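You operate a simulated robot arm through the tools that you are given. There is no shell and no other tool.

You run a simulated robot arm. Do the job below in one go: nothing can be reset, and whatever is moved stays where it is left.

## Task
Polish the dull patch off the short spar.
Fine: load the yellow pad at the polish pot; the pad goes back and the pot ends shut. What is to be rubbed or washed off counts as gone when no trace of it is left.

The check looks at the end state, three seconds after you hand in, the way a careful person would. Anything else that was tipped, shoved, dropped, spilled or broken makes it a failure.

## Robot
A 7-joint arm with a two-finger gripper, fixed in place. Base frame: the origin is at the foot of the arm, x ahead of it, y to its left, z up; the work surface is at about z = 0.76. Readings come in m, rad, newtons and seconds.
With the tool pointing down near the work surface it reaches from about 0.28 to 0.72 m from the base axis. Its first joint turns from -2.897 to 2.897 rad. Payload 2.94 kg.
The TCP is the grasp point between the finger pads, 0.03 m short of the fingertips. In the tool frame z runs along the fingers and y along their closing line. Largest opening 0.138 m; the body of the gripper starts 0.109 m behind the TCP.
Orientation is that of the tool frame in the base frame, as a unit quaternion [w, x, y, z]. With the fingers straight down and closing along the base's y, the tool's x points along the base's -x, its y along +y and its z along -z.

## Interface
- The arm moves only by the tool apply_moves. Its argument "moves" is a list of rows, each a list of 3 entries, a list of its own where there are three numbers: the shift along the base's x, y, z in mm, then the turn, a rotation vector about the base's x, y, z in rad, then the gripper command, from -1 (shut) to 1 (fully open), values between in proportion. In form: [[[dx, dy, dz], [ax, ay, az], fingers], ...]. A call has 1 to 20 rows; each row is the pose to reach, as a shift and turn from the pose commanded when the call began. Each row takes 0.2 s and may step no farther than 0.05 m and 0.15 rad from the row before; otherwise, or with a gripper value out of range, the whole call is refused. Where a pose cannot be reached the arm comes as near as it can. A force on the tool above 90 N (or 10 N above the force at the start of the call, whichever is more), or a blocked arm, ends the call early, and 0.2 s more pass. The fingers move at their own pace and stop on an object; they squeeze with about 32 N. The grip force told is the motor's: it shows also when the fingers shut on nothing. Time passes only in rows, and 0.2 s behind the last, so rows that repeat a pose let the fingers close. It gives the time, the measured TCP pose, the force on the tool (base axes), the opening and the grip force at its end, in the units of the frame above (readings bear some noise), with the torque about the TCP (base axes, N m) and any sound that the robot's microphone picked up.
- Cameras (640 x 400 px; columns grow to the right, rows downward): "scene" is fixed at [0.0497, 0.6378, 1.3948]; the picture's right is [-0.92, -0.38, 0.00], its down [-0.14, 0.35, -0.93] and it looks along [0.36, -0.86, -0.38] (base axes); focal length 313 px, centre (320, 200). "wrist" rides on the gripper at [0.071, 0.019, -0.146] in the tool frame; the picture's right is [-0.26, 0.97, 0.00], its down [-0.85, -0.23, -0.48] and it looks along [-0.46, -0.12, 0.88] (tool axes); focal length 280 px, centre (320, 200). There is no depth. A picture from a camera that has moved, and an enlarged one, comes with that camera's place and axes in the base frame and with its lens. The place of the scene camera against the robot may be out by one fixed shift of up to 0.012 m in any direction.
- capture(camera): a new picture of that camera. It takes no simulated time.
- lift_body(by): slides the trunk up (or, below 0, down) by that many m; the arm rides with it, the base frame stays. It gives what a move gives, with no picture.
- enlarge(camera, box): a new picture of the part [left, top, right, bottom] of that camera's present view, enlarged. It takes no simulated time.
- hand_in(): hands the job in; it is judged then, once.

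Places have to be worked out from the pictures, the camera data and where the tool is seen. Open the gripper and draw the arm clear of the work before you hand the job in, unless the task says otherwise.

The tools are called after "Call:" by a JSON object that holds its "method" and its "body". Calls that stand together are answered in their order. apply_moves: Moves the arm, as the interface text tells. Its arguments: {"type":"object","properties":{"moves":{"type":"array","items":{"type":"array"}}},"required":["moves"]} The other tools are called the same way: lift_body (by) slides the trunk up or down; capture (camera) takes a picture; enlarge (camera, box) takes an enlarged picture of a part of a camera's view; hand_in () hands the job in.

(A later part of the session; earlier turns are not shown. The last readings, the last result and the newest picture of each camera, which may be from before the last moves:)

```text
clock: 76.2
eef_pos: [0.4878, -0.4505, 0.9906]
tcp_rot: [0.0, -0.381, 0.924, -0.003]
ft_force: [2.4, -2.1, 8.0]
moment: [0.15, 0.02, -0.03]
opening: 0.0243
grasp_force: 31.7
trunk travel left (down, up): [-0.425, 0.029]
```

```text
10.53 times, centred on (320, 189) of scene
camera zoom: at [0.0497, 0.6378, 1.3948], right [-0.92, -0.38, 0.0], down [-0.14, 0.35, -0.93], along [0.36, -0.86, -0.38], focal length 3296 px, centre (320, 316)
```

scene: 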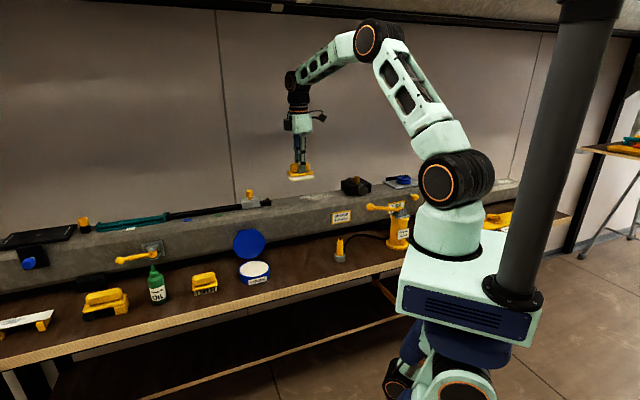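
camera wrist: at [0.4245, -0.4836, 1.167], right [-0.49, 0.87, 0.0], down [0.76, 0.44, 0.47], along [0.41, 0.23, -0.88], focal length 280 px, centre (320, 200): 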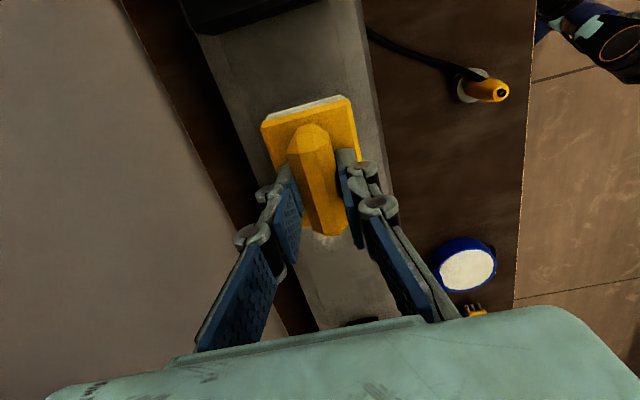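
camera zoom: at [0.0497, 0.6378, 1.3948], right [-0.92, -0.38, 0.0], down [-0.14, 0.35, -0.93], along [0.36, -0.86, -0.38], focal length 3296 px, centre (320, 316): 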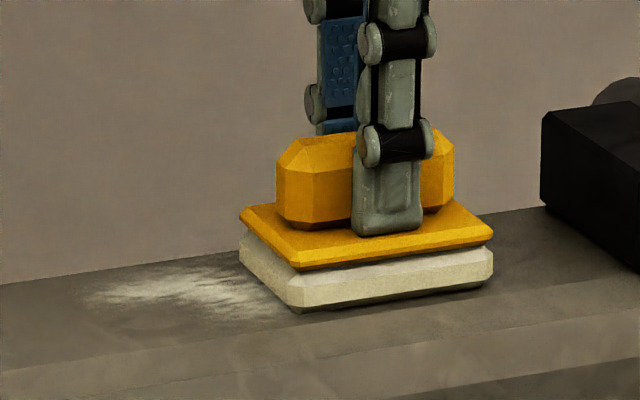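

Contact at TCP z≈0.990 with 8 N. I rub along the beam over the front lane of the patch, forward and back.

Call:
{"method": "apply_moves", "body": {"moves": [[[5, 5, -0.5], [0, 0, 0], -1], [[12, 12, -0.5], [0, 0, 0], -1], [[19, 19, -0.5], [0, 0, 0], -1], [[26, 26, -0.5], [0, 0, 0], -1], [[33, 33, -0.5], [0, 0, 0], -1], [[40, 40, -0.5], [0, 0, 0], -1], [[47, 47, -0.5], [0, 0, 0], -1], [[54, 54, -0.5], [0, 0, 0], -1], [[60, 60, -0.5], [0, 0, 0], -1], [[54, 54, -0.5], [0, 0, 0], -1], [[47, 47, -0.5], [0, 0, 0], -1], [[40, 40, -0.5], [0, 0, 0], -1], [[33, 33, -0.5], [0, 0, 0], -1], [[26, 26, -0.5], [0, 0, 0], -1], [[19, 19, -0.5], [0, 0, 0], -1], [[12, 12, -0.5], [0, 0, 0], -1], [[5, 5, -0.5], [0, 0, 0], -1], [[-2, -2, -0.5], [0, 0, 0], -1], [[-7, -7, -0.5], [0, 0, 0], -1]]}}

Call:
{"method": "enlarge", "body": {"camera": "scene", "box": [280, 165, 360, 215]}}

Call:
{"method": "capture", "body": {"camera": "wrist"}}

```text
clock: 80.2
eef_pos: [0.4823, -0.4545, 0.9892]
tcp_rot: [0.0, -0.382, 0.924, -0.003]
ft_force: [5.3, 5.7, 26.1]
moment: [0.53, -0.37, -0.08]
opening: 0.0239
grasp_force: 32.7
trunk travel left (down, up): [-0.425, 0.029]
```

```text
8.00 times, centred on (320, 190) of scene
camera zoom: at [0.0497, 0.6378, 1.3948], right [-0.92, -0.38, 0.0], down [-0.14, 0.35, -0.93], along [0.36, -0.86, -0.38], focal length 2505 px, centre (320, 280)
```

zoom: 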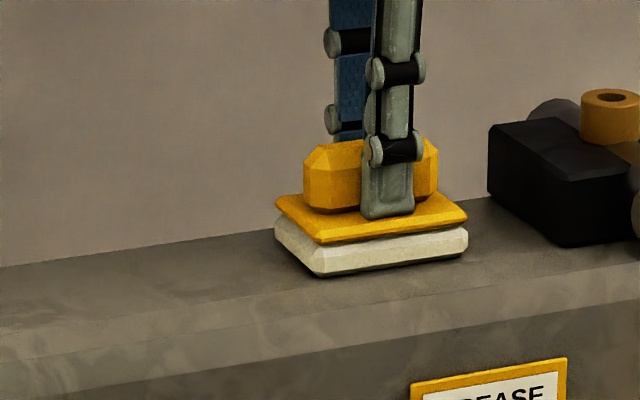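

```text
taken
camera wrist: at [0.4172, -0.4883, 1.1356], right [-0.5, 0.87, -0.01], down [0.76, 0.44, 0.48], along [0.42, 0.23, -0.88], focal length 280 px, centre (320, 200)
```

wrist: 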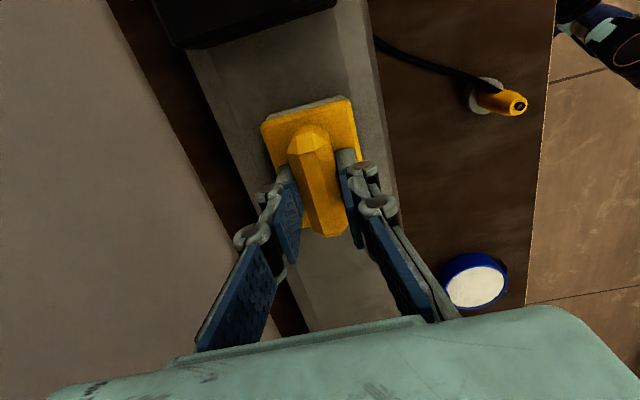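

The visible part of the patch is gone after one pass. I ease the pressure slightly and rub the rear lane as well.

Call:
{"method": "apply_moves", "body": {"moves": [[[5, -5, 0.8], [0, 0, 0], -1], [[10, -10, 0.8], [0, 0, 0], -1], [[15, -15, 0.8], [0, 0, 0], -1], [[22, -8, 0.8], [0, 0, 0], -1], [[29, -1, 0.8], [0, 0, 0], -1], [[36, 6, 0.8], [0, 0, 0], -1], [[43, 13, 0.8], [0, 0, 0], -1], [[50, 20, 0.8], [0, 0, 0], -1], [[57, 27, 0.8], [0, 0, 0], -1], [[64, 34, 0.8], [0, 0, 0], -1], [[71, 41, 0.8], [0, 0, 0], -1], [[78, 48, 0.8], [0, 0, 0], -1], [[83, 53, 0.8], [0, 0, 0], -1], [[76, 46, 0.8], [0, 0, 0], -1], [[69, 39, 0.8], [0, 0, 0], -1], [[62, 32, 0.8], [0, 0, 0], -1], [[55, 25, 0.8], [0, 0, 0], -1], [[48, 18, 0.8], [0, 0, 0], -1], [[41, 11, 0.8], [0, 0, 0], -1], [[34, 4, 0.8], [0, 0, 0], -1]]}}

Call:
{"method": "enlarge", "body": {"camera": "scene", "box": [280, 165, 360, 215]}}

```text
clock: 84.4
eef_pos: [0.5148, -0.4505, 0.991]
tcp_rot: [0.0, -0.383, 0.924, -0.002]
ft_force: [4.5, 4.4, 21.4]
moment: [0.51, -0.41, -0.06]
opening: 0.0243
grasp_force: 31.8
trunk travel left (down, up): [-0.425, 0.029]
```

```text
8.00 times, centred on (320, 190) of scene
camera zoom: at [0.0497, 0.6378, 1.3948], right [-0.92, -0.38, 0.0], down [-0.14, 0.35, -0.93], along [0.36, -0.86, -0.38], focal length 2505 px, centre (320, 280)
```

zoom: 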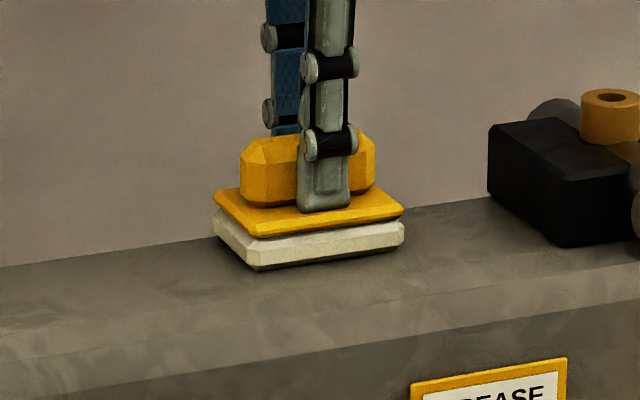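

The beam looks clean there. I complete the rear lane, then do a middle lane and start back along the front lane so everything under the pad's path is covered.

Call:
{"method": "apply_moves", "body": {"moves": [[[-7, -7, 0.3], [0, 0, 0], -1], [[-14, -14, 0.3], [0, 0, 0], -1], [[-19, -19, 0.3], [0, 0, 0], -1], [[-24, -14, 0.3], [0, 0, 0], -1], [[-27, -11, 0.3], [0, 0, 0], -1], [[-20, -4, 0.3], [0, 0, 0], -1], [[-12, 4, 0.3], [0, 0, 0], -1], [[-4, 12, 0.3], [0, 0, 0], -1], [[4, 20, 0.3], [0, 0, 0], -1], [[12, 28, 0.3], [0, 0, 0], -1], [[20, 36, 0.3], [0, 0, 0], -1], [[28, 44, 0.3], [0, 0, 0], -1], [[36, 52, 0.3], [0, 0, 0], -1], [[41, 57, 0.3], [0, 0, 0], -1], [[34, 64, 0.3], [0, 0, 0], -1], [[28, 70, 0.3], [0, 0, 0], -1], [[20, 62, 0.3], [0, 0, 0], -1], [[12, 54, 0.3], [0, 0, 0], -1], [[4, 46, 0.3], [0, 0, 0], -1], [[-4, 38, 0.3], [0, 0, 0], -1]]}}

Call:
{"method": "apply_moves", "body": {"moves": [[[-8, -8, 0], [0, 0, 0], -1], [[-16, -16, 0], [0, 0, 0], -1], [[-24, -24, 0], [0, 0, 0], -1], [[-32, -32, 0], [0, 0, 0], -1], [[-36, -36, 0], [0, 0, 0], -1], [[-36, -36, 4], [0, 0, 0], -1], [[-36, -36, 12], [0, 0, 0], -1], [[-36, -36, 22], [0, 0, 0], -1], [[-36, -36, 34], [0, 0, 0], -1], [[-36, -36, 46], [0, 0, 0], -1], [[-36, -36, 58], [0, 0, 0], -1], [[-36, -36, 70], [0, 0, 0], -1], [[-36, -36, 82], [0, 0, 0], -1], [[-36, -36, 94], [0, 0, 0], -1], [[-36, -36, 106], [0, 0, 0], -1]]}}

Call:
{"method": "enlarge", "body": {"camera": "scene", "box": [285, 180, 357, 225]}}

Call:
{"method": "capture", "body": {"camera": "wrist"}}

```text
clock: 88.6
eef_pos: [0.512, -0.4106, 0.9888]
tcp_rot: [0.0, -0.382, 0.924, -0.002]
ft_force: [4.2, 5.8, 23.6]
moment: [0.65, -0.47, -0.04]
opening: 0.0241
grasp_force: 32.2
trunk travel left (down, up): [-0.425, 0.029]
```

```text
clock: 91.8
eef_pos: [0.4771, -0.451, 1.0944]
tcp_rot: [0.0, -0.381, 0.924, -0.001]
ft_force: [-0.4, 0.1, -1.1]
moment: [0.04, -0.03, 0.04]
opening: 0.0238
grasp_force: 32.2
trunk travel left (down, up): [-0.425, 0.029]
```

```text
8.89 times, centred on (321, 202) of scene
camera zoom: at [0.0497, 0.6378, 1.3948], right [-0.92, -0.38, 0.0], down [-0.14, 0.35, -0.93], along [0.36, -0.86, -0.38], focal length 2784 px, centre (311, 178)
```

zoom: 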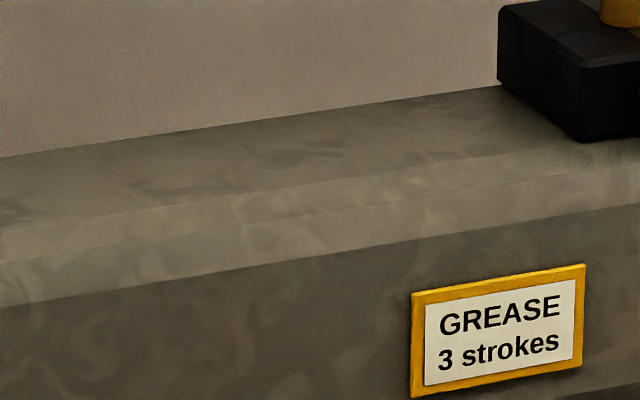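

```text
taken
camera wrist: at [0.4131, -0.4858, 1.2404], right [-0.49, 0.87, 0.0], down [0.76, 0.44, 0.48], along [0.41, 0.23, -0.88], focal length 280 px, centre (320, 200)
```

wrist: 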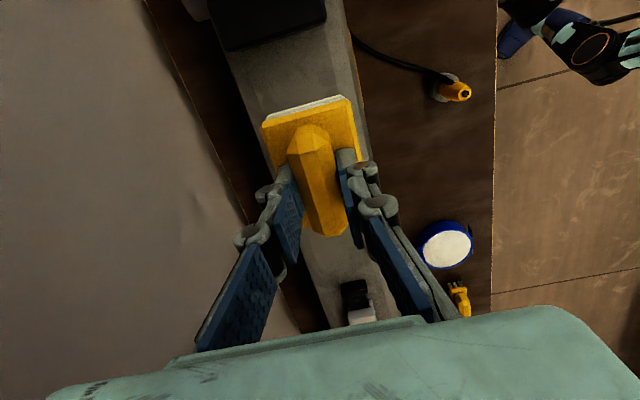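

The scene view shows no trace left on the beam top. I move to the earlier viewing spot to inspect the place from above with the wrist camera.

Call:
{"method": "apply_moves", "body": {"moves": [[[3, 8, 1], [0, 0, 0], -1], [[8, 20, 2], [0, 0, 0], -1], [[13, 33, 3], [0, 0, 0], -1], [[18, 46, 4], [0, 0, 0], -1], [[24, 59, 5], [0, 0, 0], -1], [[29, 72, 6], [0, 0, 0], -1], [[34, 85, 6.4], [0, 0, 0], -1], [[39, 98, 6.4], [0, 0, 0], -1], [[45, 111, 6.4], [0, 0, 0], -1], [[50, 123, 6.4], [0, 0, 0], -1], [[53, 130.6, 6.4], [0, 0, 0], -1]]}}

Call:
{"method": "enlarge", "body": {"camera": "wrist", "box": [80, 0, 320, 2]}}

Call:
{"method": "enlarge", "body": {"camera": "wrist", "box": [100, 0, 340, 150]}}

Call:
{"method": "enlarge", "body": {"camera": "scene", "box": [295, 185, 345, 216]}}

```text
clock: 94.2
eef_pos: [0.5299, -0.3181, 1.1024]
tcp_rot: [-0.001, -0.382, 0.924, -0.002]
ft_force: [0.0, 0.2, -1.3]
moment: [-0.02, -0.04, -0.01]
opening: 0.0242
grasp_force: 31.9
trunk travel left (down, up): [-0.425, 0.029]
```

```text
2.67 times, centred on (200, 1) of wrist
camera zoom: at [0.4668, -0.3538, 1.2483], right [-0.5, 0.87, 0.0], down [0.76, 0.44, 0.48], along [0.41, 0.23, -0.88], focal length 748 px, centre (640, 731)
```

zoom: 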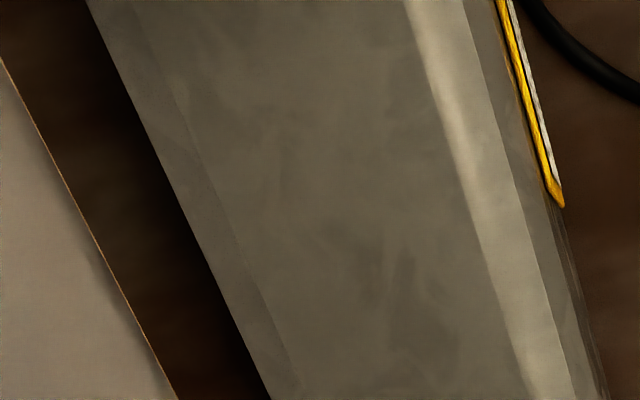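

```text
2.67 times, centred on (220, 75) of wrist
camera zoom: at [0.4668, -0.3538, 1.2483], right [-0.5, 0.87, 0.0], down [0.76, 0.44, 0.48], along [0.41, 0.23, -0.88], focal length 748 px, centre (587, 533)
```

zoom: 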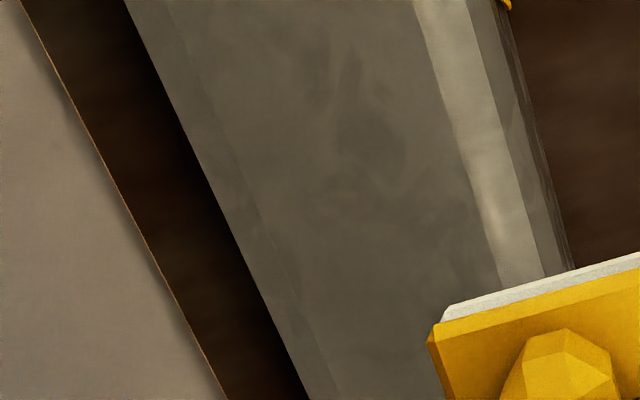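

```text
12.80 times, centred on (320, 200) of scene
camera zoom: at [0.0497, 0.6378, 1.3948], right [-0.92, -0.38, 0.0], down [-0.14, 0.35, -0.93], along [0.36, -0.86, -0.38], focal length 4008 px, centre (320, 194)
```

zoom: 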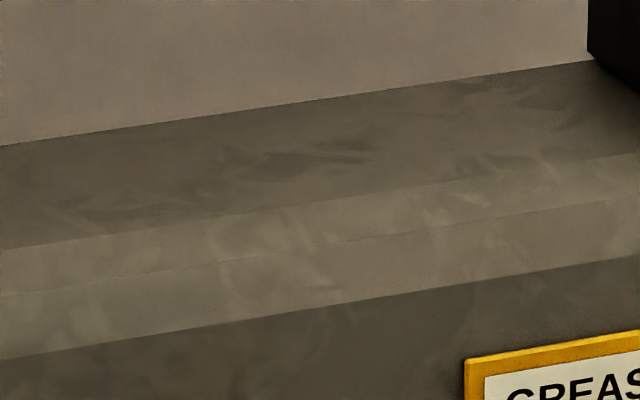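

No trace of the patch remains in either view. I now carry the pad back above its original place.

Call:
{"method": "apply_moves", "body": {"moves": [[[-3, 7, 0], [0, 0, 0], -1], [[-8, 20, -4], [0, 0, 0], -1], [[-13, 32, -8], [0, 0, 0], -1], [[-18, 45, -14], [0, 0, 0], -1], [[-24, 58, -20], [0, 0, 0], -1], [[-29, 70, -28], [0, 0, 0], -1], [[-34, 83, -36], [0, 0, 0], -1], [[-40, 96, -46], [0, 0, 0], -1], [[-45, 108, -56], [0, 0, 0], -1], [[-50, 121, -68], [0, 0, 0], -1], [[-55, 132, -80], [0, 0, 0], -1], [[-56.5, 136.5, -92], [0, 0, 0], -1], [[-56.5, 136.5, -105], [0, 0, 0], -1], [[-56.5, 136.5, -120], [0, 0, 0], -1], [[-56.5, 136.5, -135], [0, 0, 0], -1], [[-56.5, 136.5, -150], [0, 0, 0], -1], [[-56.5, 136.5, -165], [0, 0, 0], -1], [[-56.5, 136.5, -180], [0, 0, 0], -1], [[-56.5, 136.5, -195], [0, 0, 0], -1], [[-56.5, 136.5, -210], [0, 0, 0], -1]]}}

Call:
{"method": "enlarge", "body": {"camera": "scene", "box": [230, 210, 350, 285]}}

Call:
{"method": "capture", "body": {"camera": "wrist"}}

```text
clock: 98.4
eef_pos: [0.4724, -0.1812, 0.8921]
tcp_rot: [-0.001, -0.381, 0.924, 0.0]
ft_force: [-0.4, -0.4, -0.7]
moment: [0.0, 0.0, 0.01]
opening: 0.0239
grasp_force: 31.8
trunk travel left (down, up): [-0.425, 0.029]
```

```text
5.33 times, centred on (290, 248) of scene
camera zoom: at [0.0497, 0.6378, 1.3948], right [-0.92, -0.38, 0.0], down [-0.14, 0.35, -0.93], along [0.36, -0.86, -0.38], focal length 1670 px, centre (480, -53)
```

zoom: 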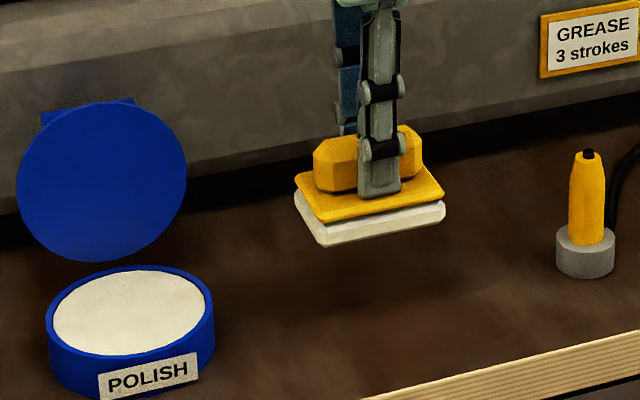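

```text
taken
camera wrist: at [0.4088, -0.2167, 1.0364], right [-0.49, 0.87, 0.0], down [0.76, 0.44, 0.47], along [0.41, 0.23, -0.88], focal length 280 px, centre (320, 200)
```

wrist: 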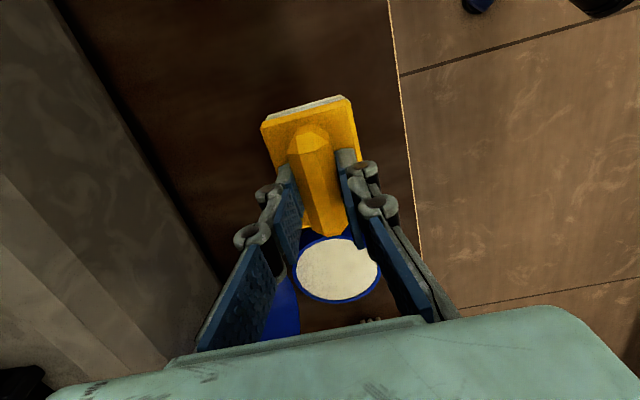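

The pad hangs over its home. I lower it gently until it touches the bench.

Call:
{"method": "apply_moves", "body": {"moves": [[[0, 0, -10], [0, 0, 0], -1], [[0, 0, -20], [0, 0, 0], -1], [[0, 0, -30], [0, 0, 0], -1], [[0, 0, -40], [0, 0, 0], -1], [[0, 0, -50], [0, 0, 0], -1], [[0, 0, -58], [0, 0, 0], -1], [[0, 0, -64], [0, 0, 0], -1], [[0, 0, -68], [0, 0, 0], -1], [[0, 0, -71], [0, 0, 0], -1], [[0, 0, -72.5], [0, 0, 0], -1]]}}

Call:
{"method": "enlarge", "body": {"camera": "scene", "box": [268, 235, 340, 280]}}

```text
clock: 100.6
eef_pos: [0.4731, -0.1825, 0.8196]
tcp_rot: [0.0, -0.381, 0.925, -0.001]
ft_force: [0.1, -0.4, -1.1]
moment: [0.04, 0.0, 0.02]
opening: 0.0241
grasp_force: 32.0
trunk travel left (down, up): [-0.425, 0.029]
```

```text
8.89 times, centred on (304, 258) of scene
camera zoom: at [0.0497, 0.6378, 1.3948], right [-0.92, -0.38, 0.0], down [-0.14, 0.35, -0.93], along [0.36, -0.86, -0.38], focal length 2784 px, centre (462, -311)
```

zoom: 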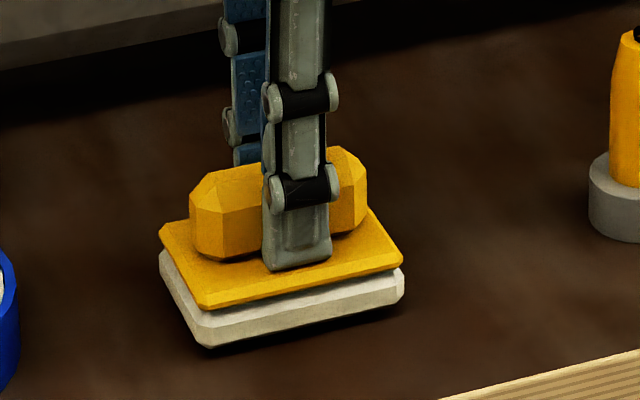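

It is still about 2 mm above the bench (no contact force yet). I lower 3 mm more in 1 mm steps.

Call:
{"method": "apply_moves", "body": {"moves": [[[0.3, 0, -1], [0, 0, 0], -1], [[0.3, 0, -2], [0, 0, 0], -1], [[0.3, 0, -2.7], [0, 0, 0], -1], [[0.3, 0, -2.7], [0, 0, 0], -1]]}}

Call:
{"method": "enlarge", "body": {"camera": "scene", "box": [268, 235, 340, 280]}}

```text
clock: 101.6
eef_pos: [0.473, -0.1825, 0.8144]
tcp_rot: [-0.001, -0.381, 0.924, -0.001]
ft_force: [-0.7, -0.7, 5.5]
moment: [0.02, 0.09, 0.0]
opening: 0.0238
grasp_force: 31.7
trunk travel left (down, up): [-0.425, 0.029]
```

```text
8.89 times, centred on (304, 258) of scene
camera zoom: at [0.0497, 0.6378, 1.3948], right [-0.92, -0.38, 0.0], down [-0.14, 0.35, -0.93], along [0.36, -0.86, -0.38], focal length 2784 px, centre (462, -311)
```

zoom: 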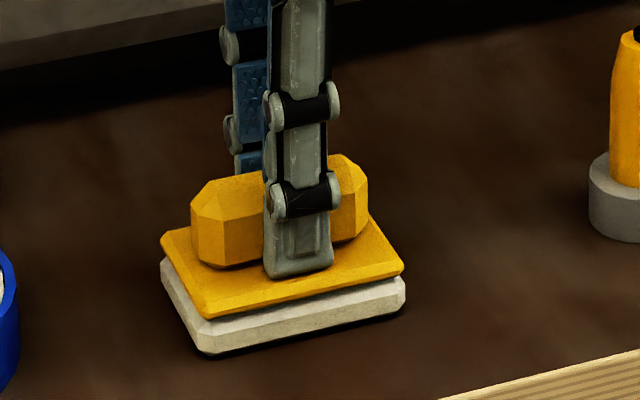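

The sole rests on the bench with 5.5 N, at the same spot as originally. I ease 1.5 mm up to unload, open the fingers and rise straight up.

Call:
{"method": "apply_moves", "body": {"moves": [[[0, 0, 1], [0, 0, 0], -1], [[0, 0, 1.5], [0, 0, 0], -0.55], [[0, 0, 1.5], [0, 0, 0], -0.3], [[0, 0, 1.5], [0, 0, 0], 0.0], [[0, 0, 1.5], [0, 0, 0], 0.0], [[0, 0, 10], [0, 0, 0], 0.0], [[0, 0, 30], [0, 0, 0], 0.0], [[0, 0, 60], [0, 0, 0], 0.0], [[0, 0, 100], [0, 0, 0], 0.0], [[0, 0, 130], [0, 0, 0], 0.0]]}}

Call:
{"method": "capture", "body": {"camera": "wrist"}}

Call:
{"method": "enlarge", "body": {"camera": "scene", "box": [220, 220, 340, 295]}}

Call:
{"method": "enlarge", "body": {"camera": "wrist", "box": [200, 170, 420, 310]}}

```text
clock: 103.8
eef_pos: [0.4727, -0.1826, 0.9466]
tcp_rot: [0.0, -0.381, 0.925, -0.002]
ft_force: [1.0, 0.0, -0.2]
moment: [-0.02, 0.01, 0.02]
opening: 0.069
grasp_force: 0.0
trunk travel left (down, up): [-0.425, 0.029]
```

```text
taken
camera wrist: at [0.4081, -0.2173, 1.0925], right [-0.49, 0.87, 0.0], down [0.76, 0.44, 0.47], along [0.41, 0.23, -0.88], focal length 280 px, centre (320, 200)
```

wrist: 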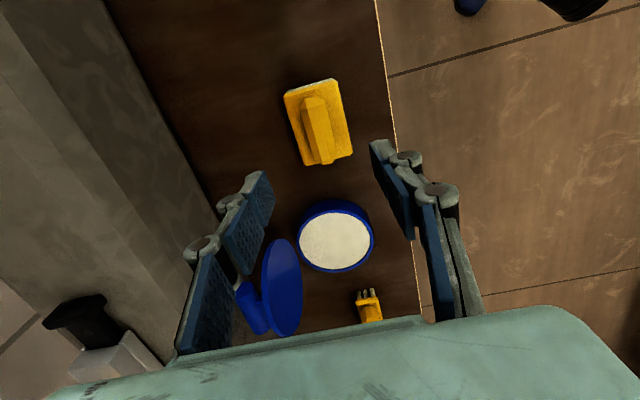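

```text
5.33 times, centred on (280, 258) of scene
camera zoom: at [0.0497, 0.6378, 1.3948], right [-0.92, -0.38, 0.0], down [-0.14, 0.35, -0.93], along [0.36, -0.86, -0.38], focal length 1670 px, centre (533, -107)
```

zoom: 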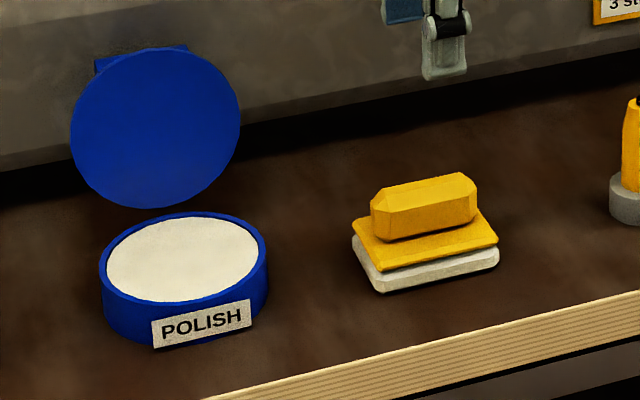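

```text
2.86 times, centred on (310, 240) of wrist
camera zoom: at [0.4081, -0.2173, 1.0925], right [-0.49, 0.87, 0.0], down [0.76, 0.44, 0.47], along [0.41, 0.23, -0.88], focal length 801 px, centre (349, 86)
```

zoom: 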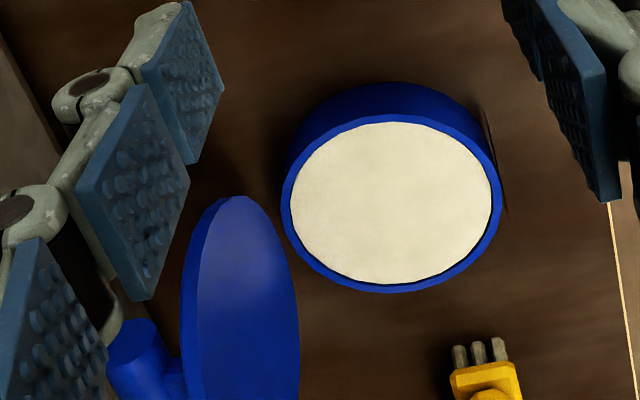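

The pad is back in its original place. Now I go to look at the open lid from beside and above, fingers closed, to plan pushing it shut from behind.

Call:
{"method": "apply_moves", "body": {"moves": [[[0, 0, 40], [0, 0, 0], -0.5], [[30, -4, 75], [0, 0, 0], -1], [[65, -8, 85], [0, 0, 0], -1], [[100, -13, 85], [0, 0, 0], -1], [[120, -16.5, 85], [0, 0, 0], -1], [[120, -16.5, 85], [0, 0, 0], -1]]}}

Call:
{"method": "capture", "body": {"camera": "wrist"}}

Call:
{"method": "enlarge", "body": {"camera": "wrist", "box": [220, 100, 420, 225]}}

Call:
{"method": "enlarge", "body": {"camera": "scene", "box": [205, 205, 325, 280]}}

```text
clock: 105.2
eef_pos: [0.5931, -0.1978, 1.0327]
tcp_rot: [-0.001, -0.382, 0.924, -0.001]
ft_force: [0.6, 0.1, 0.3]
moment: [-0.02, 0.04, -0.01]
opening: 0.0001
grasp_force: 28.7
trunk travel left (down, up): [-0.425, 0.029]
```

```text
taken
camera wrist: at [0.5294, -0.2331, 1.1779], right [-0.5, 0.87, 0.0], down [0.76, 0.44, 0.47], along [0.41, 0.23, -0.88], focal length 280 px, centre (320, 200)
```

wrist: 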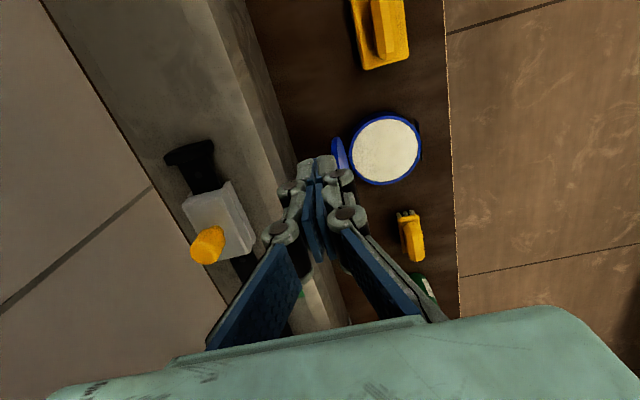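

```text
3.20 times, centred on (320, 162) of wrist
camera zoom: at [0.5294, -0.2331, 1.1779], right [-0.5, 0.87, 0.0], down [0.76, 0.44, 0.47], along [0.41, 0.23, -0.88], focal length 897 px, centre (320, 320)
```

zoom: 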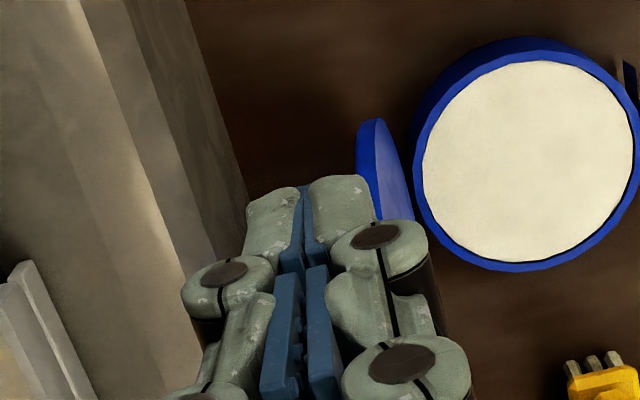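

```text
5.33 times, centred on (265, 242) of scene
camera zoom: at [0.0497, 0.6378, 1.3948], right [-0.92, -0.38, 0.0], down [-0.14, 0.35, -0.93], along [0.36, -0.86, -0.38], focal length 1670 px, centre (613, -27)
```

zoom: 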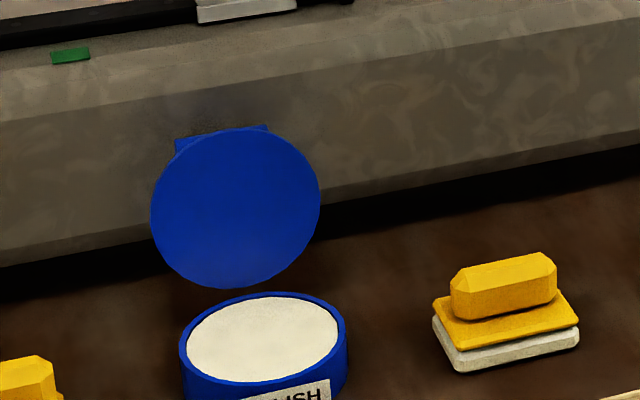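

The fingers hide the lid from here, so I move the hand to the front side of the pot for a clear look at the lid's tilt.

Call:
{"method": "apply_moves", "body": {"moves": [[[3, 45, 0], [0, 0, 0], -1], [[7, 92, 0], [0, 0, 0], -1], [[10, 138, 0], [0, 0, 0], -1], [[14, 184, 0], [0, 0, 0], -1], [[14, 184, 0], [0, 0, 0], -1]]}}

Call:
{"method": "capture", "body": {"camera": "wrist"}}

Call:
{"method": "enlarge", "body": {"camera": "wrist", "box": [120, 30, 320, 155]}}

```text
clock: 106.4
eef_pos: [0.6104, -0.0108, 1.0298]
tcp_rot: [-0.001, -0.381, 0.925, -0.001]
ft_force: [-0.1, 0.8, 0.1]
moment: [-0.01, 0.03, -0.01]
opening: 0.0002
grasp_force: 28.7
trunk travel left (down, up): [-0.425, 0.029]
```

```text
taken
camera wrist: at [0.5466, -0.0465, 1.1756], right [-0.49, 0.87, 0.0], down [0.76, 0.44, 0.48], along [0.41, 0.23, -0.88], focal length 280 px, centre (320, 200)
```

wrist: 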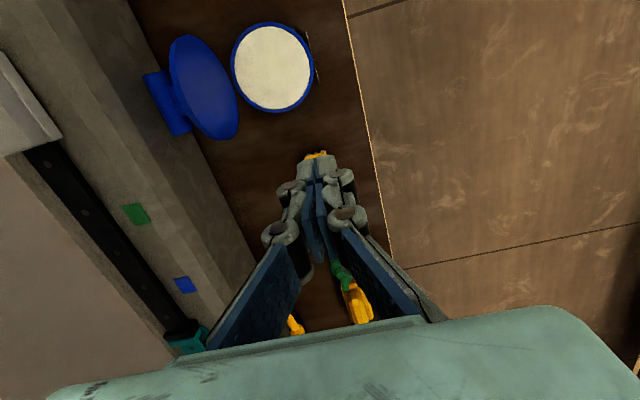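

```text
3.20 times, centred on (220, 92) of wrist
camera zoom: at [0.5466, -0.0465, 1.1756], right [-0.49, 0.87, 0.0], down [0.76, 0.44, 0.48], along [0.41, 0.23, -0.88], focal length 897 px, centre (640, 544)
```

zoom: 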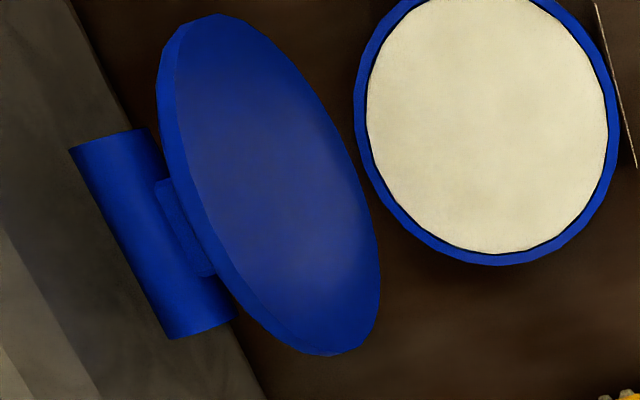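

I can see the lid leaning back about 115 degrees, its bar close to the beam. I will straddle its top rim (one finger behind, one in front) and draw it forward; first I go above it with about 50 mm opening.

Call:
{"method": "apply_moves", "body": {"moves": [[[10, -32, 0], [0, 0, 0], -0.6], [[21, -64, 0], [0, 0, 0], -0.275], [[32, -96, 0], [0, 0, 0], -0.275], [[42, -126.7, 0], [0, 0, 0], -0.275], [[42, -126.7, -35], [0, 0, 0], -0.275], [[42, -126.7, -65], [0, 0, 0], -0.275], [[42, -126.7, -80], [0, 0, 0], -0.275], [[42, -126.7, -80], [0, 0, 0], -0.275]]}}

Call:
{"method": "capture", "body": {"camera": "wrist"}}

Call:
{"method": "enlarge", "body": {"camera": "wrist", "box": [200, 120, 420, 258]}}

Call:
{"method": "enlarge", "body": {"camera": "scene", "box": [205, 195, 325, 270]}}

```text
clock: 108.2
eef_pos: [0.6529, -0.1428, 0.9524]
tcp_rot: [-0.001, -0.381, 0.924, -0.002]
ft_force: [-0.1, 0.8, -0.2]
moment: [-0.02, 0.05, -0.01]
opening: 0.0502
grasp_force: 0.1
trunk travel left (down, up): [-0.425, 0.029]
```

```text
taken
camera wrist: at [0.5891, -0.1784, 1.0976], right [-0.49, 0.87, 0.0], down [0.76, 0.44, 0.47], along [0.41, 0.23, -0.88], focal length 280 px, centre (320, 200)
```

wrist: 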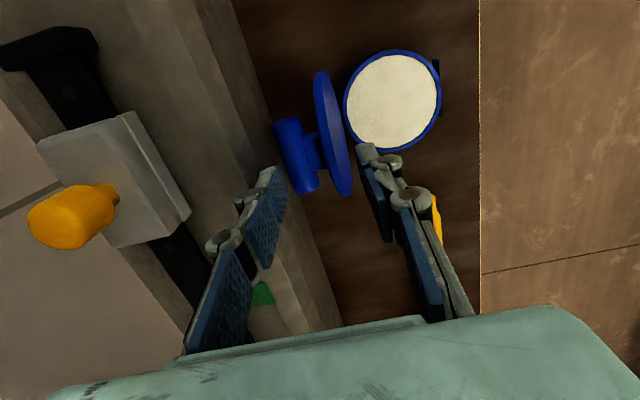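

```text
2.90 times, centred on (310, 189) of wrist
camera zoom: at [0.5891, -0.1784, 1.0976], right [-0.49, 0.87, 0.0], down [0.76, 0.44, 0.47], along [0.41, 0.23, -0.88], focal length 813 px, centre (349, 232)
```

zoom: 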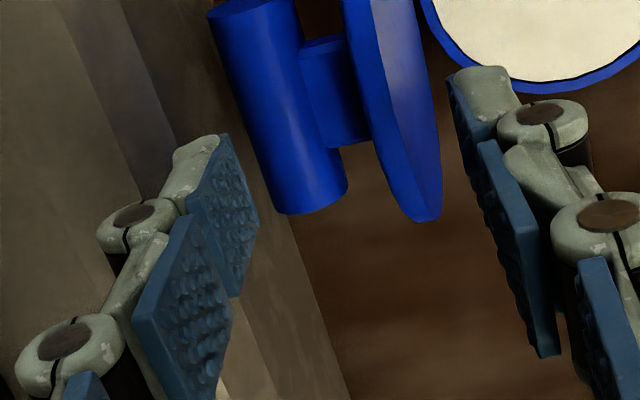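

```text
5.33 times, centred on (265, 232) of scene
camera zoom: at [0.0497, 0.6378, 1.3948], right [-0.92, -0.38, 0.0], down [-0.14, 0.35, -0.93], along [0.36, -0.86, -0.38], focal length 1670 px, centre (613, 27)
```

zoom: 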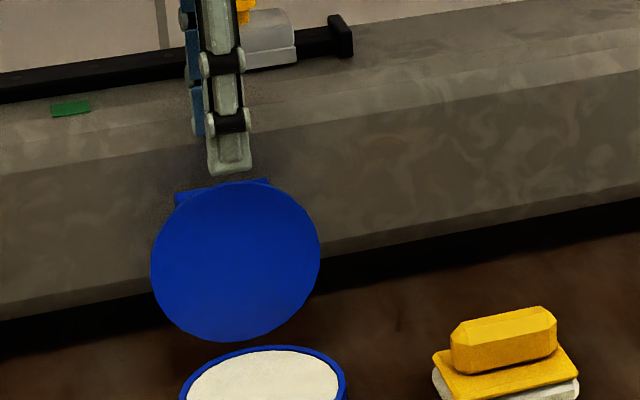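

Re-measuring from this view, the lid leans only about 102 degrees with its rim's back near n=0.557. I shift 14 mm forward, lower so the rim is between the fingers, and check.

Call:
{"method": "apply_moves", "body": {"moves": [[[-5, 5, 0], [0, 0, 0], -0.275], [[-9.9, 9.9, 0], [0, 0, 0], -0.275], [[-9.9, 9.9, -15], [0, 0, 0], -0.275], [[-9.9, 9.9, -30], [0, 0, 0], -0.275], [[-9.9, 9.9, -40], [0, 0, 0], -0.275], [[-9.9, 9.9, -40], [0, 0, 0], -0.275]]}}

Call:
{"method": "capture", "body": {"camera": "wrist"}}

Call:
{"method": "enlarge", "body": {"camera": "scene", "box": [205, 195, 325, 270]}}

```text
clock: 109.6
eef_pos: [0.6392, -0.1322, 0.911]
tcp_rot: [0.0, -0.381, 0.925, -0.001]
ft_force: [-0.7, -0.1, 0.6]
moment: [-0.04, -0.01, 0.02]
opening: 0.0503
grasp_force: 0.0
trunk travel left (down, up): [-0.425, 0.029]
```

```text
taken
camera wrist: at [0.5757, -0.1672, 1.0572], right [-0.49, 0.87, 0.0], down [0.76, 0.44, 0.48], along [0.41, 0.23, -0.88], focal length 280 px, centre (320, 200)
```

wrist: 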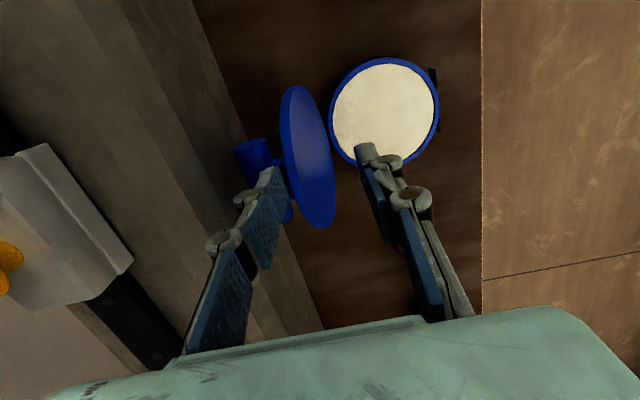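

```text
5.33 times, centred on (265, 232) of scene
camera zoom: at [0.0497, 0.6378, 1.3948], right [-0.92, -0.38, 0.0], down [-0.14, 0.35, -0.93], along [0.36, -0.86, -0.38], focal length 1670 px, centre (613, 27)
```

zoom: 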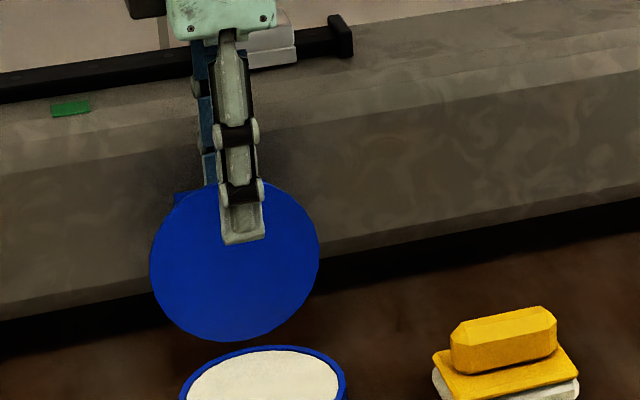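

The lid's rim is between the fingers, one behind it. I draw the hand forward in small steps so the rear finger tips the lid over toward closed.

Call:
{"method": "apply_moves", "body": {"moves": [[[-5, 5, 0], [0, 0, 0], -0.275], [[-10, 10, 0], [0, 0, 0], -0.275], [[-15, 15, 0], [0, 0, 0], -0.275], [[-20, 20, 0], [0, 0, 0], -0.275], [[-25, 25, 0], [0, 0, 0], -0.275], [[-30, 30, 0], [0, 0, 0], -0.275], [[-35, 35, 0], [0, 0, 0], -0.275], [[-40, 40, 0], [0, 0, 0], -0.275], [[-45, 45, 0], [0, 0, 0], -0.275], [[-50, 50, -1], [0, 0, 0], -0.275], [[-55, 55, -3], [0, 0, 0], -0.275], [[-60, 60, -6], [0, 0, 0], -0.275]]}}

Call:
{"method": "capture", "body": {"camera": "wrist"}}

Call:
{"method": "enlarge", "body": {"camera": "scene", "box": [205, 205, 325, 280]}}

```text
clock: 112.2
eef_pos: [0.5783, -0.0712, 0.9047]
tcp_rot: [-0.001, -0.382, 0.924, -0.001]
ft_force: [-0.1, 1.5, 0.6]
moment: [-0.03, -0.02, -0.03]
opening: 0.0502
grasp_force: 0.1
trunk travel left (down, up): [-0.425, 0.029]
```

```text
taken
camera wrist: at [0.515, -0.1069, 1.0509], right [-0.5, 0.87, 0.0], down [0.76, 0.44, 0.47], along [0.41, 0.23, -0.88], focal length 280 px, centre (320, 200)
```

wrist: 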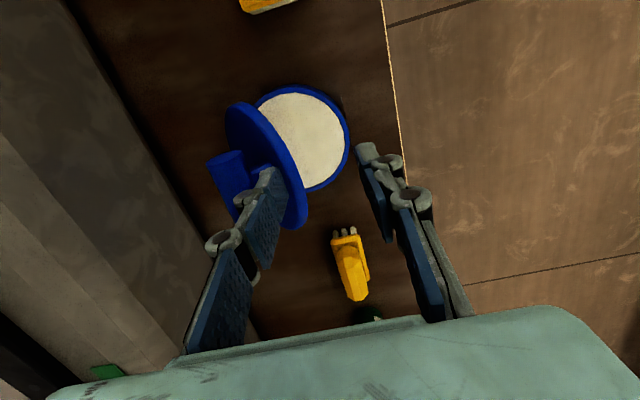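

```text
5.33 times, centred on (265, 242) of scene
camera zoom: at [0.0497, 0.6378, 1.3948], right [-0.92, -0.38, 0.0], down [-0.14, 0.35, -0.93], along [0.36, -0.86, -0.38], focal length 1670 px, centre (613, -27)
```

zoom: 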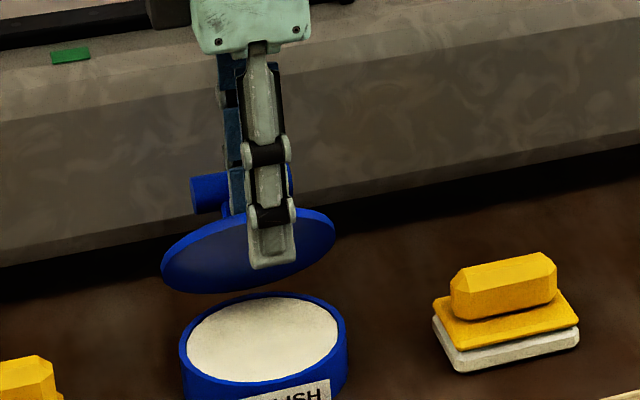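

The lid follows, now near 55-60 degrees. I continue forward and downward along its arc.

Call:
{"method": "apply_moves", "body": {"moves": [[[-5.7, 5.7, -3], [0, 0, 0], -0.275], [[-11.3, 11.3, -8], [0, 0, 0], -0.275], [[-17, 17, -13], [0, 0, 0], -0.275], [[-21.9, 21.9, -18], [0, 0, 0], -0.275], [[-26.9, 26.9, -23], [0, 0, 0], -0.275], [[-31.1, 31.1, -28], [0, 0, 0], -0.275]]}}

Call:
{"method": "capture", "body": {"camera": "wrist"}}

Call:
{"method": "enlarge", "body": {"camera": "scene", "box": [205, 215, 325, 290]}}

```text
clock: 113.6
eef_pos: [0.5487, -0.0399, 0.8776]
tcp_rot: [0.001, -0.382, 0.924, -0.001]
ft_force: [0.9, 0.4, 0.8]
moment: [0.0, 0.01, -0.02]
opening: 0.05
grasp_force: 0.0
trunk travel left (down, up): [-0.425, 0.029]
```

```text
taken
camera wrist: at [0.4844, -0.0757, 1.0232], right [-0.5, 0.87, 0.0], down [0.76, 0.44, 0.47], along [0.41, 0.23, -0.88], focal length 280 px, centre (320, 200)
```

wrist: 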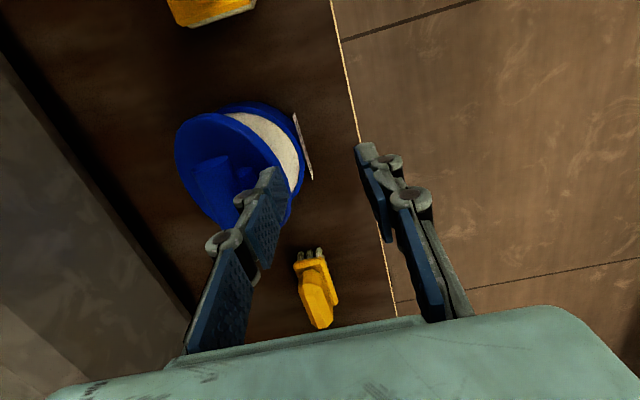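

```text
5.33 times, centred on (265, 252) of scene
camera zoom: at [0.0497, 0.6378, 1.3948], right [-0.92, -0.38, 0.0], down [-0.14, 0.35, -0.93], along [0.36, -0.86, -0.38], focal length 1670 px, centre (613, -80)
```

zoom: 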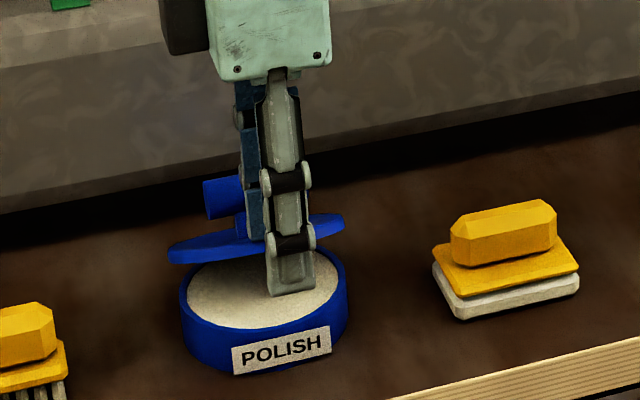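

The lid is down to about 35-40 degrees. I raise the hand, close the fingers, and position them over the lid's bar to press it down.

Call:
{"method": "apply_moves", "body": {"moves": [[[0, 0, 20], [0, 0, 0], -0.275], [[0, 0, 45], [0, 0, 0], -0.275], [[0, 0, 70], [0, 0, 0], -0.7], [[18, -16, 70], [0, 0, 0], -1], [[36, -33, 70], [0, 0, 0], -1], [[51.5, -48.7, 70], [0, 0, 0], -1], [[51.5, -48.7, 45], [0, 0, 0], -1], [[51.5, -48.7, 45], [0, 0, 0], -1]]}}

Call:
{"method": "capture", "body": {"camera": "wrist"}}

Call:
{"method": "enlarge", "body": {"camera": "scene", "box": [205, 215, 325, 290]}}

```text
clock: 115.4
eef_pos: [0.5993, -0.0901, 0.9237]
tcp_rot: [0.0, -0.382, 0.924, -0.002]
ft_force: [0.3, -1.0, 0.1]
moment: [-0.02, 0.01, -0.04]
opening: 0.0002
grasp_force: 28.5
trunk travel left (down, up): [-0.425, 0.029]
```

```text
taken
camera wrist: at [0.5359, -0.1255, 1.0689], right [-0.49, 0.87, 0.0], down [0.76, 0.44, 0.47], along [0.41, 0.23, -0.88], focal length 280 px, centre (320, 200)
```

wrist: 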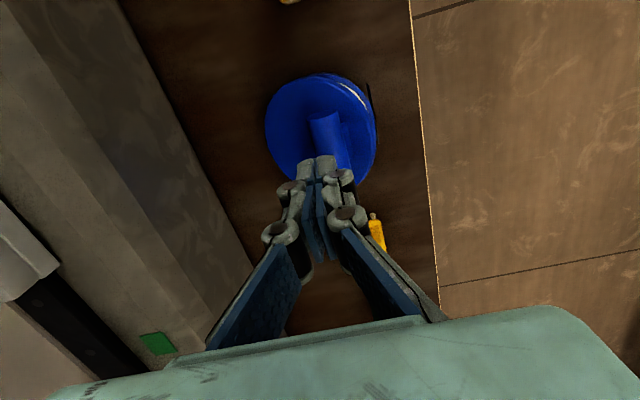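

```text
5.33 times, centred on (265, 252) of scene
camera zoom: at [0.0497, 0.6378, 1.3948], right [-0.92, -0.38, 0.0], down [-0.14, 0.35, -0.93], along [0.36, -0.86, -0.38], focal length 1670 px, centre (613, -80)
```

zoom: 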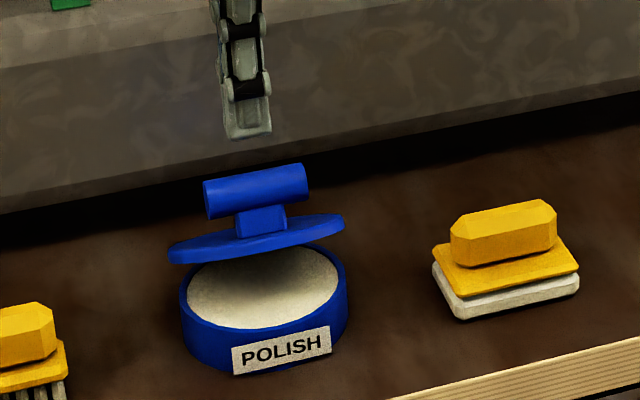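

The lid is at about 25 degrees and the bar lies near n=0.474. I press down on the bar following its arc and watch the force.

Call:
{"method": "apply_moves", "body": {"moves": [[[-9.2, 9.2, -10], [0, 0, 0], -1], [[-9.2, 9.2, -20], [0, 0, 0], -1], [[-10.8, 10.8, -28], [0, 0, 0], -1], [[-12.4, 12.4, -32], [0, 0, 0], -1], [[-14.7, 14.7, -36], [0, 0, 0], -1], [[-17, 17, -41], [0, 0, 0], -1], [[-18.5, 18.5, -45], [0, 0, 0], -1], [[-20, 20, -48], [0, 0, 0], -1]]}}

Call:
{"method": "enlarge", "body": {"camera": "scene", "box": [205, 225, 325, 300]}}

Call:
{"method": "capture", "body": {"camera": "wrist"}}

```text
clock: 117.2
eef_pos: [0.5805, -0.0696, 0.8748]
tcp_rot: [0.001, -0.382, 0.924, -0.001]
ft_force: [0.0, -0.2, -0.1]
moment: [0.0, 0.0, -0.01]
opening: 0.0002
grasp_force: 28.5
trunk travel left (down, up): [-0.425, 0.029]
```

```text
5.33 times, centred on (265, 262) of scene
camera zoom: at [0.0497, 0.6378, 1.3948], right [-0.92, -0.38, 0.0], down [-0.14, 0.35, -0.93], along [0.36, -0.86, -0.38], focal length 1670 px, centre (613, -133)
```

zoom: 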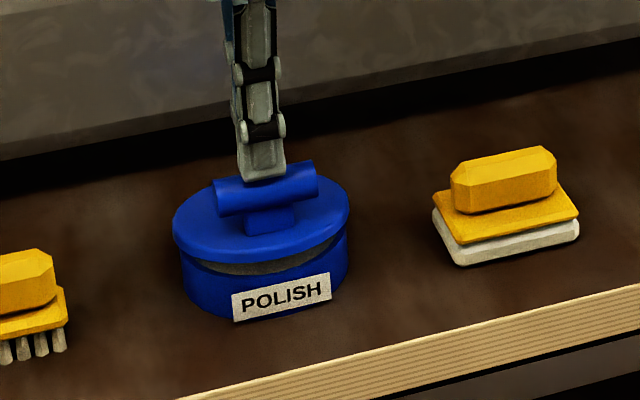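

```text
taken
camera wrist: at [0.516, -0.1044, 1.0197], right [-0.49, 0.87, 0.0], down [0.76, 0.44, 0.48], along [0.41, 0.23, -0.88], focal length 280 px, centre (320, 200)
```

wrist: 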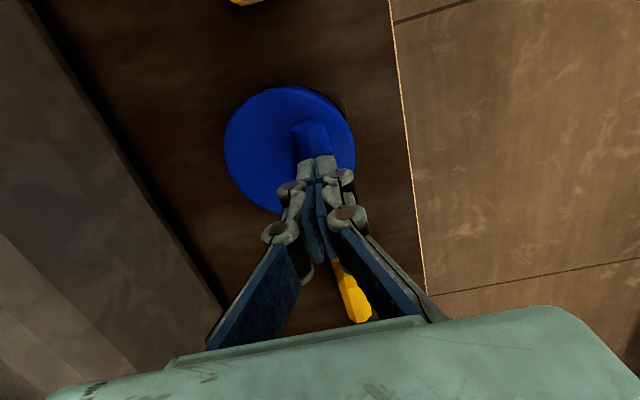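

The lid is almost shut, with a small front gap. I press down the last millimetres and stop when the force rises.

Call:
{"method": "apply_moves", "body": {"moves": [[[-1, 1, -2], [0, 0, 0], -1], [[-1.5, 1.5, -4], [0, 0, 0], -1], [[-2, 2, -6], [0, 0, 0], -1], [[-2, 2, -7], [0, 0, 0], -1]]}}

Call:
{"method": "enlarge", "body": {"camera": "scene", "box": [205, 225, 325, 300]}}

```text
clock: 118.2
eef_pos: [0.5788, -0.068, 0.8674]
tcp_rot: [-0.001, -0.381, 0.925, -0.001]
ft_force: [-0.1, 1.0, 0.0]
moment: [0.05, 0.01, 0.0]
opening: 0.0
grasp_force: 28.6
trunk travel left (down, up): [-0.425, 0.029]
```

```text
5.33 times, centred on (265, 262) of scene
camera zoom: at [0.0497, 0.6378, 1.3948], right [-0.92, -0.38, 0.0], down [-0.14, 0.35, -0.93], along [0.36, -0.86, -0.38], focal length 1670 px, centre (613, -133)
```

zoom: 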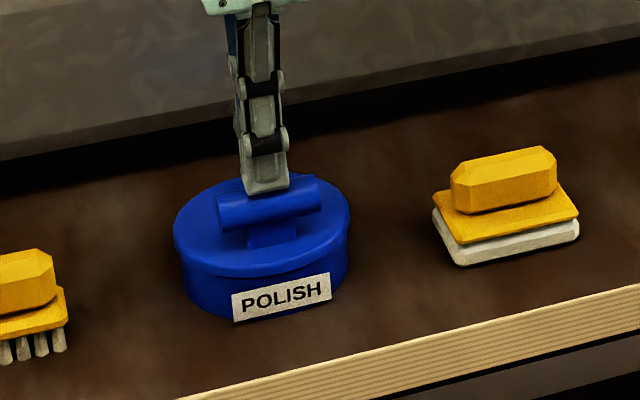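

Almost flush; no force yet. I press on in 1 mm steps until it seats.

Call:
{"method": "apply_moves", "body": {"moves": [[[0, 0, -1], [0, 0, 0], -1], [[0, 0, -2], [0, 0, 0], -1], [[0, 0, -2], [0, 0, 0], -1]]}}

Call:
{"method": "apply_moves", "body": {"moves": [[[0, 0, -1], [0, 0, 0], -1], [[0, 0, -1], [0, 0, 0], -1]]}}

Call:
{"method": "enlarge", "body": {"camera": "scene", "box": [229, 240, 301, 285]}}

```text
clock: 119.0
eef_pos: [0.5778, -0.0675, 0.8642]
tcp_rot: [0.001, -0.382, 0.924, -0.001]
ft_force: [-0.1, 0.2, 2.8]
moment: [0.03, -0.01, -0.01]
opening: 0.0
grasp_force: 28.5
trunk travel left (down, up): [-0.425, 0.029]
```

```text
clock: 119.6
eef_pos: [0.5781, -0.0681, 0.8637]
tcp_rot: [0.001, -0.38, 0.925, -0.001]
ft_force: [-1.0, 0.3, 8.1]
moment: [0.04, -0.04, 0.05]
opening: 0.0
grasp_force: 28.0
trunk travel left (down, up): [-0.425, 0.029]
```

```text
8.89 times, centred on (265, 262) of scene
camera zoom: at [0.0497, 0.6378, 1.3948], right [-0.92, -0.38, 0.0], down [-0.14, 0.35, -0.93], along [0.36, -0.86, -0.38], focal length 2784 px, centre (809, -356)
```

zoom: 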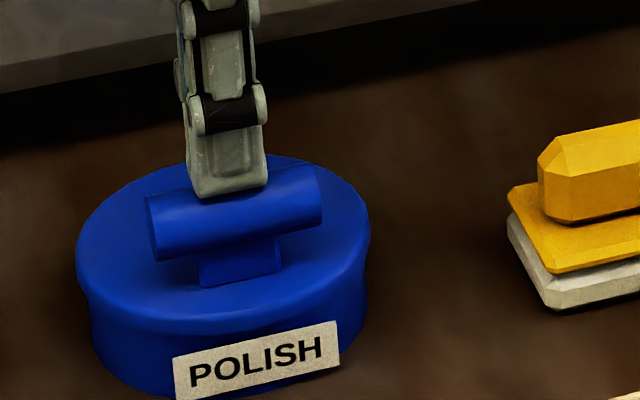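

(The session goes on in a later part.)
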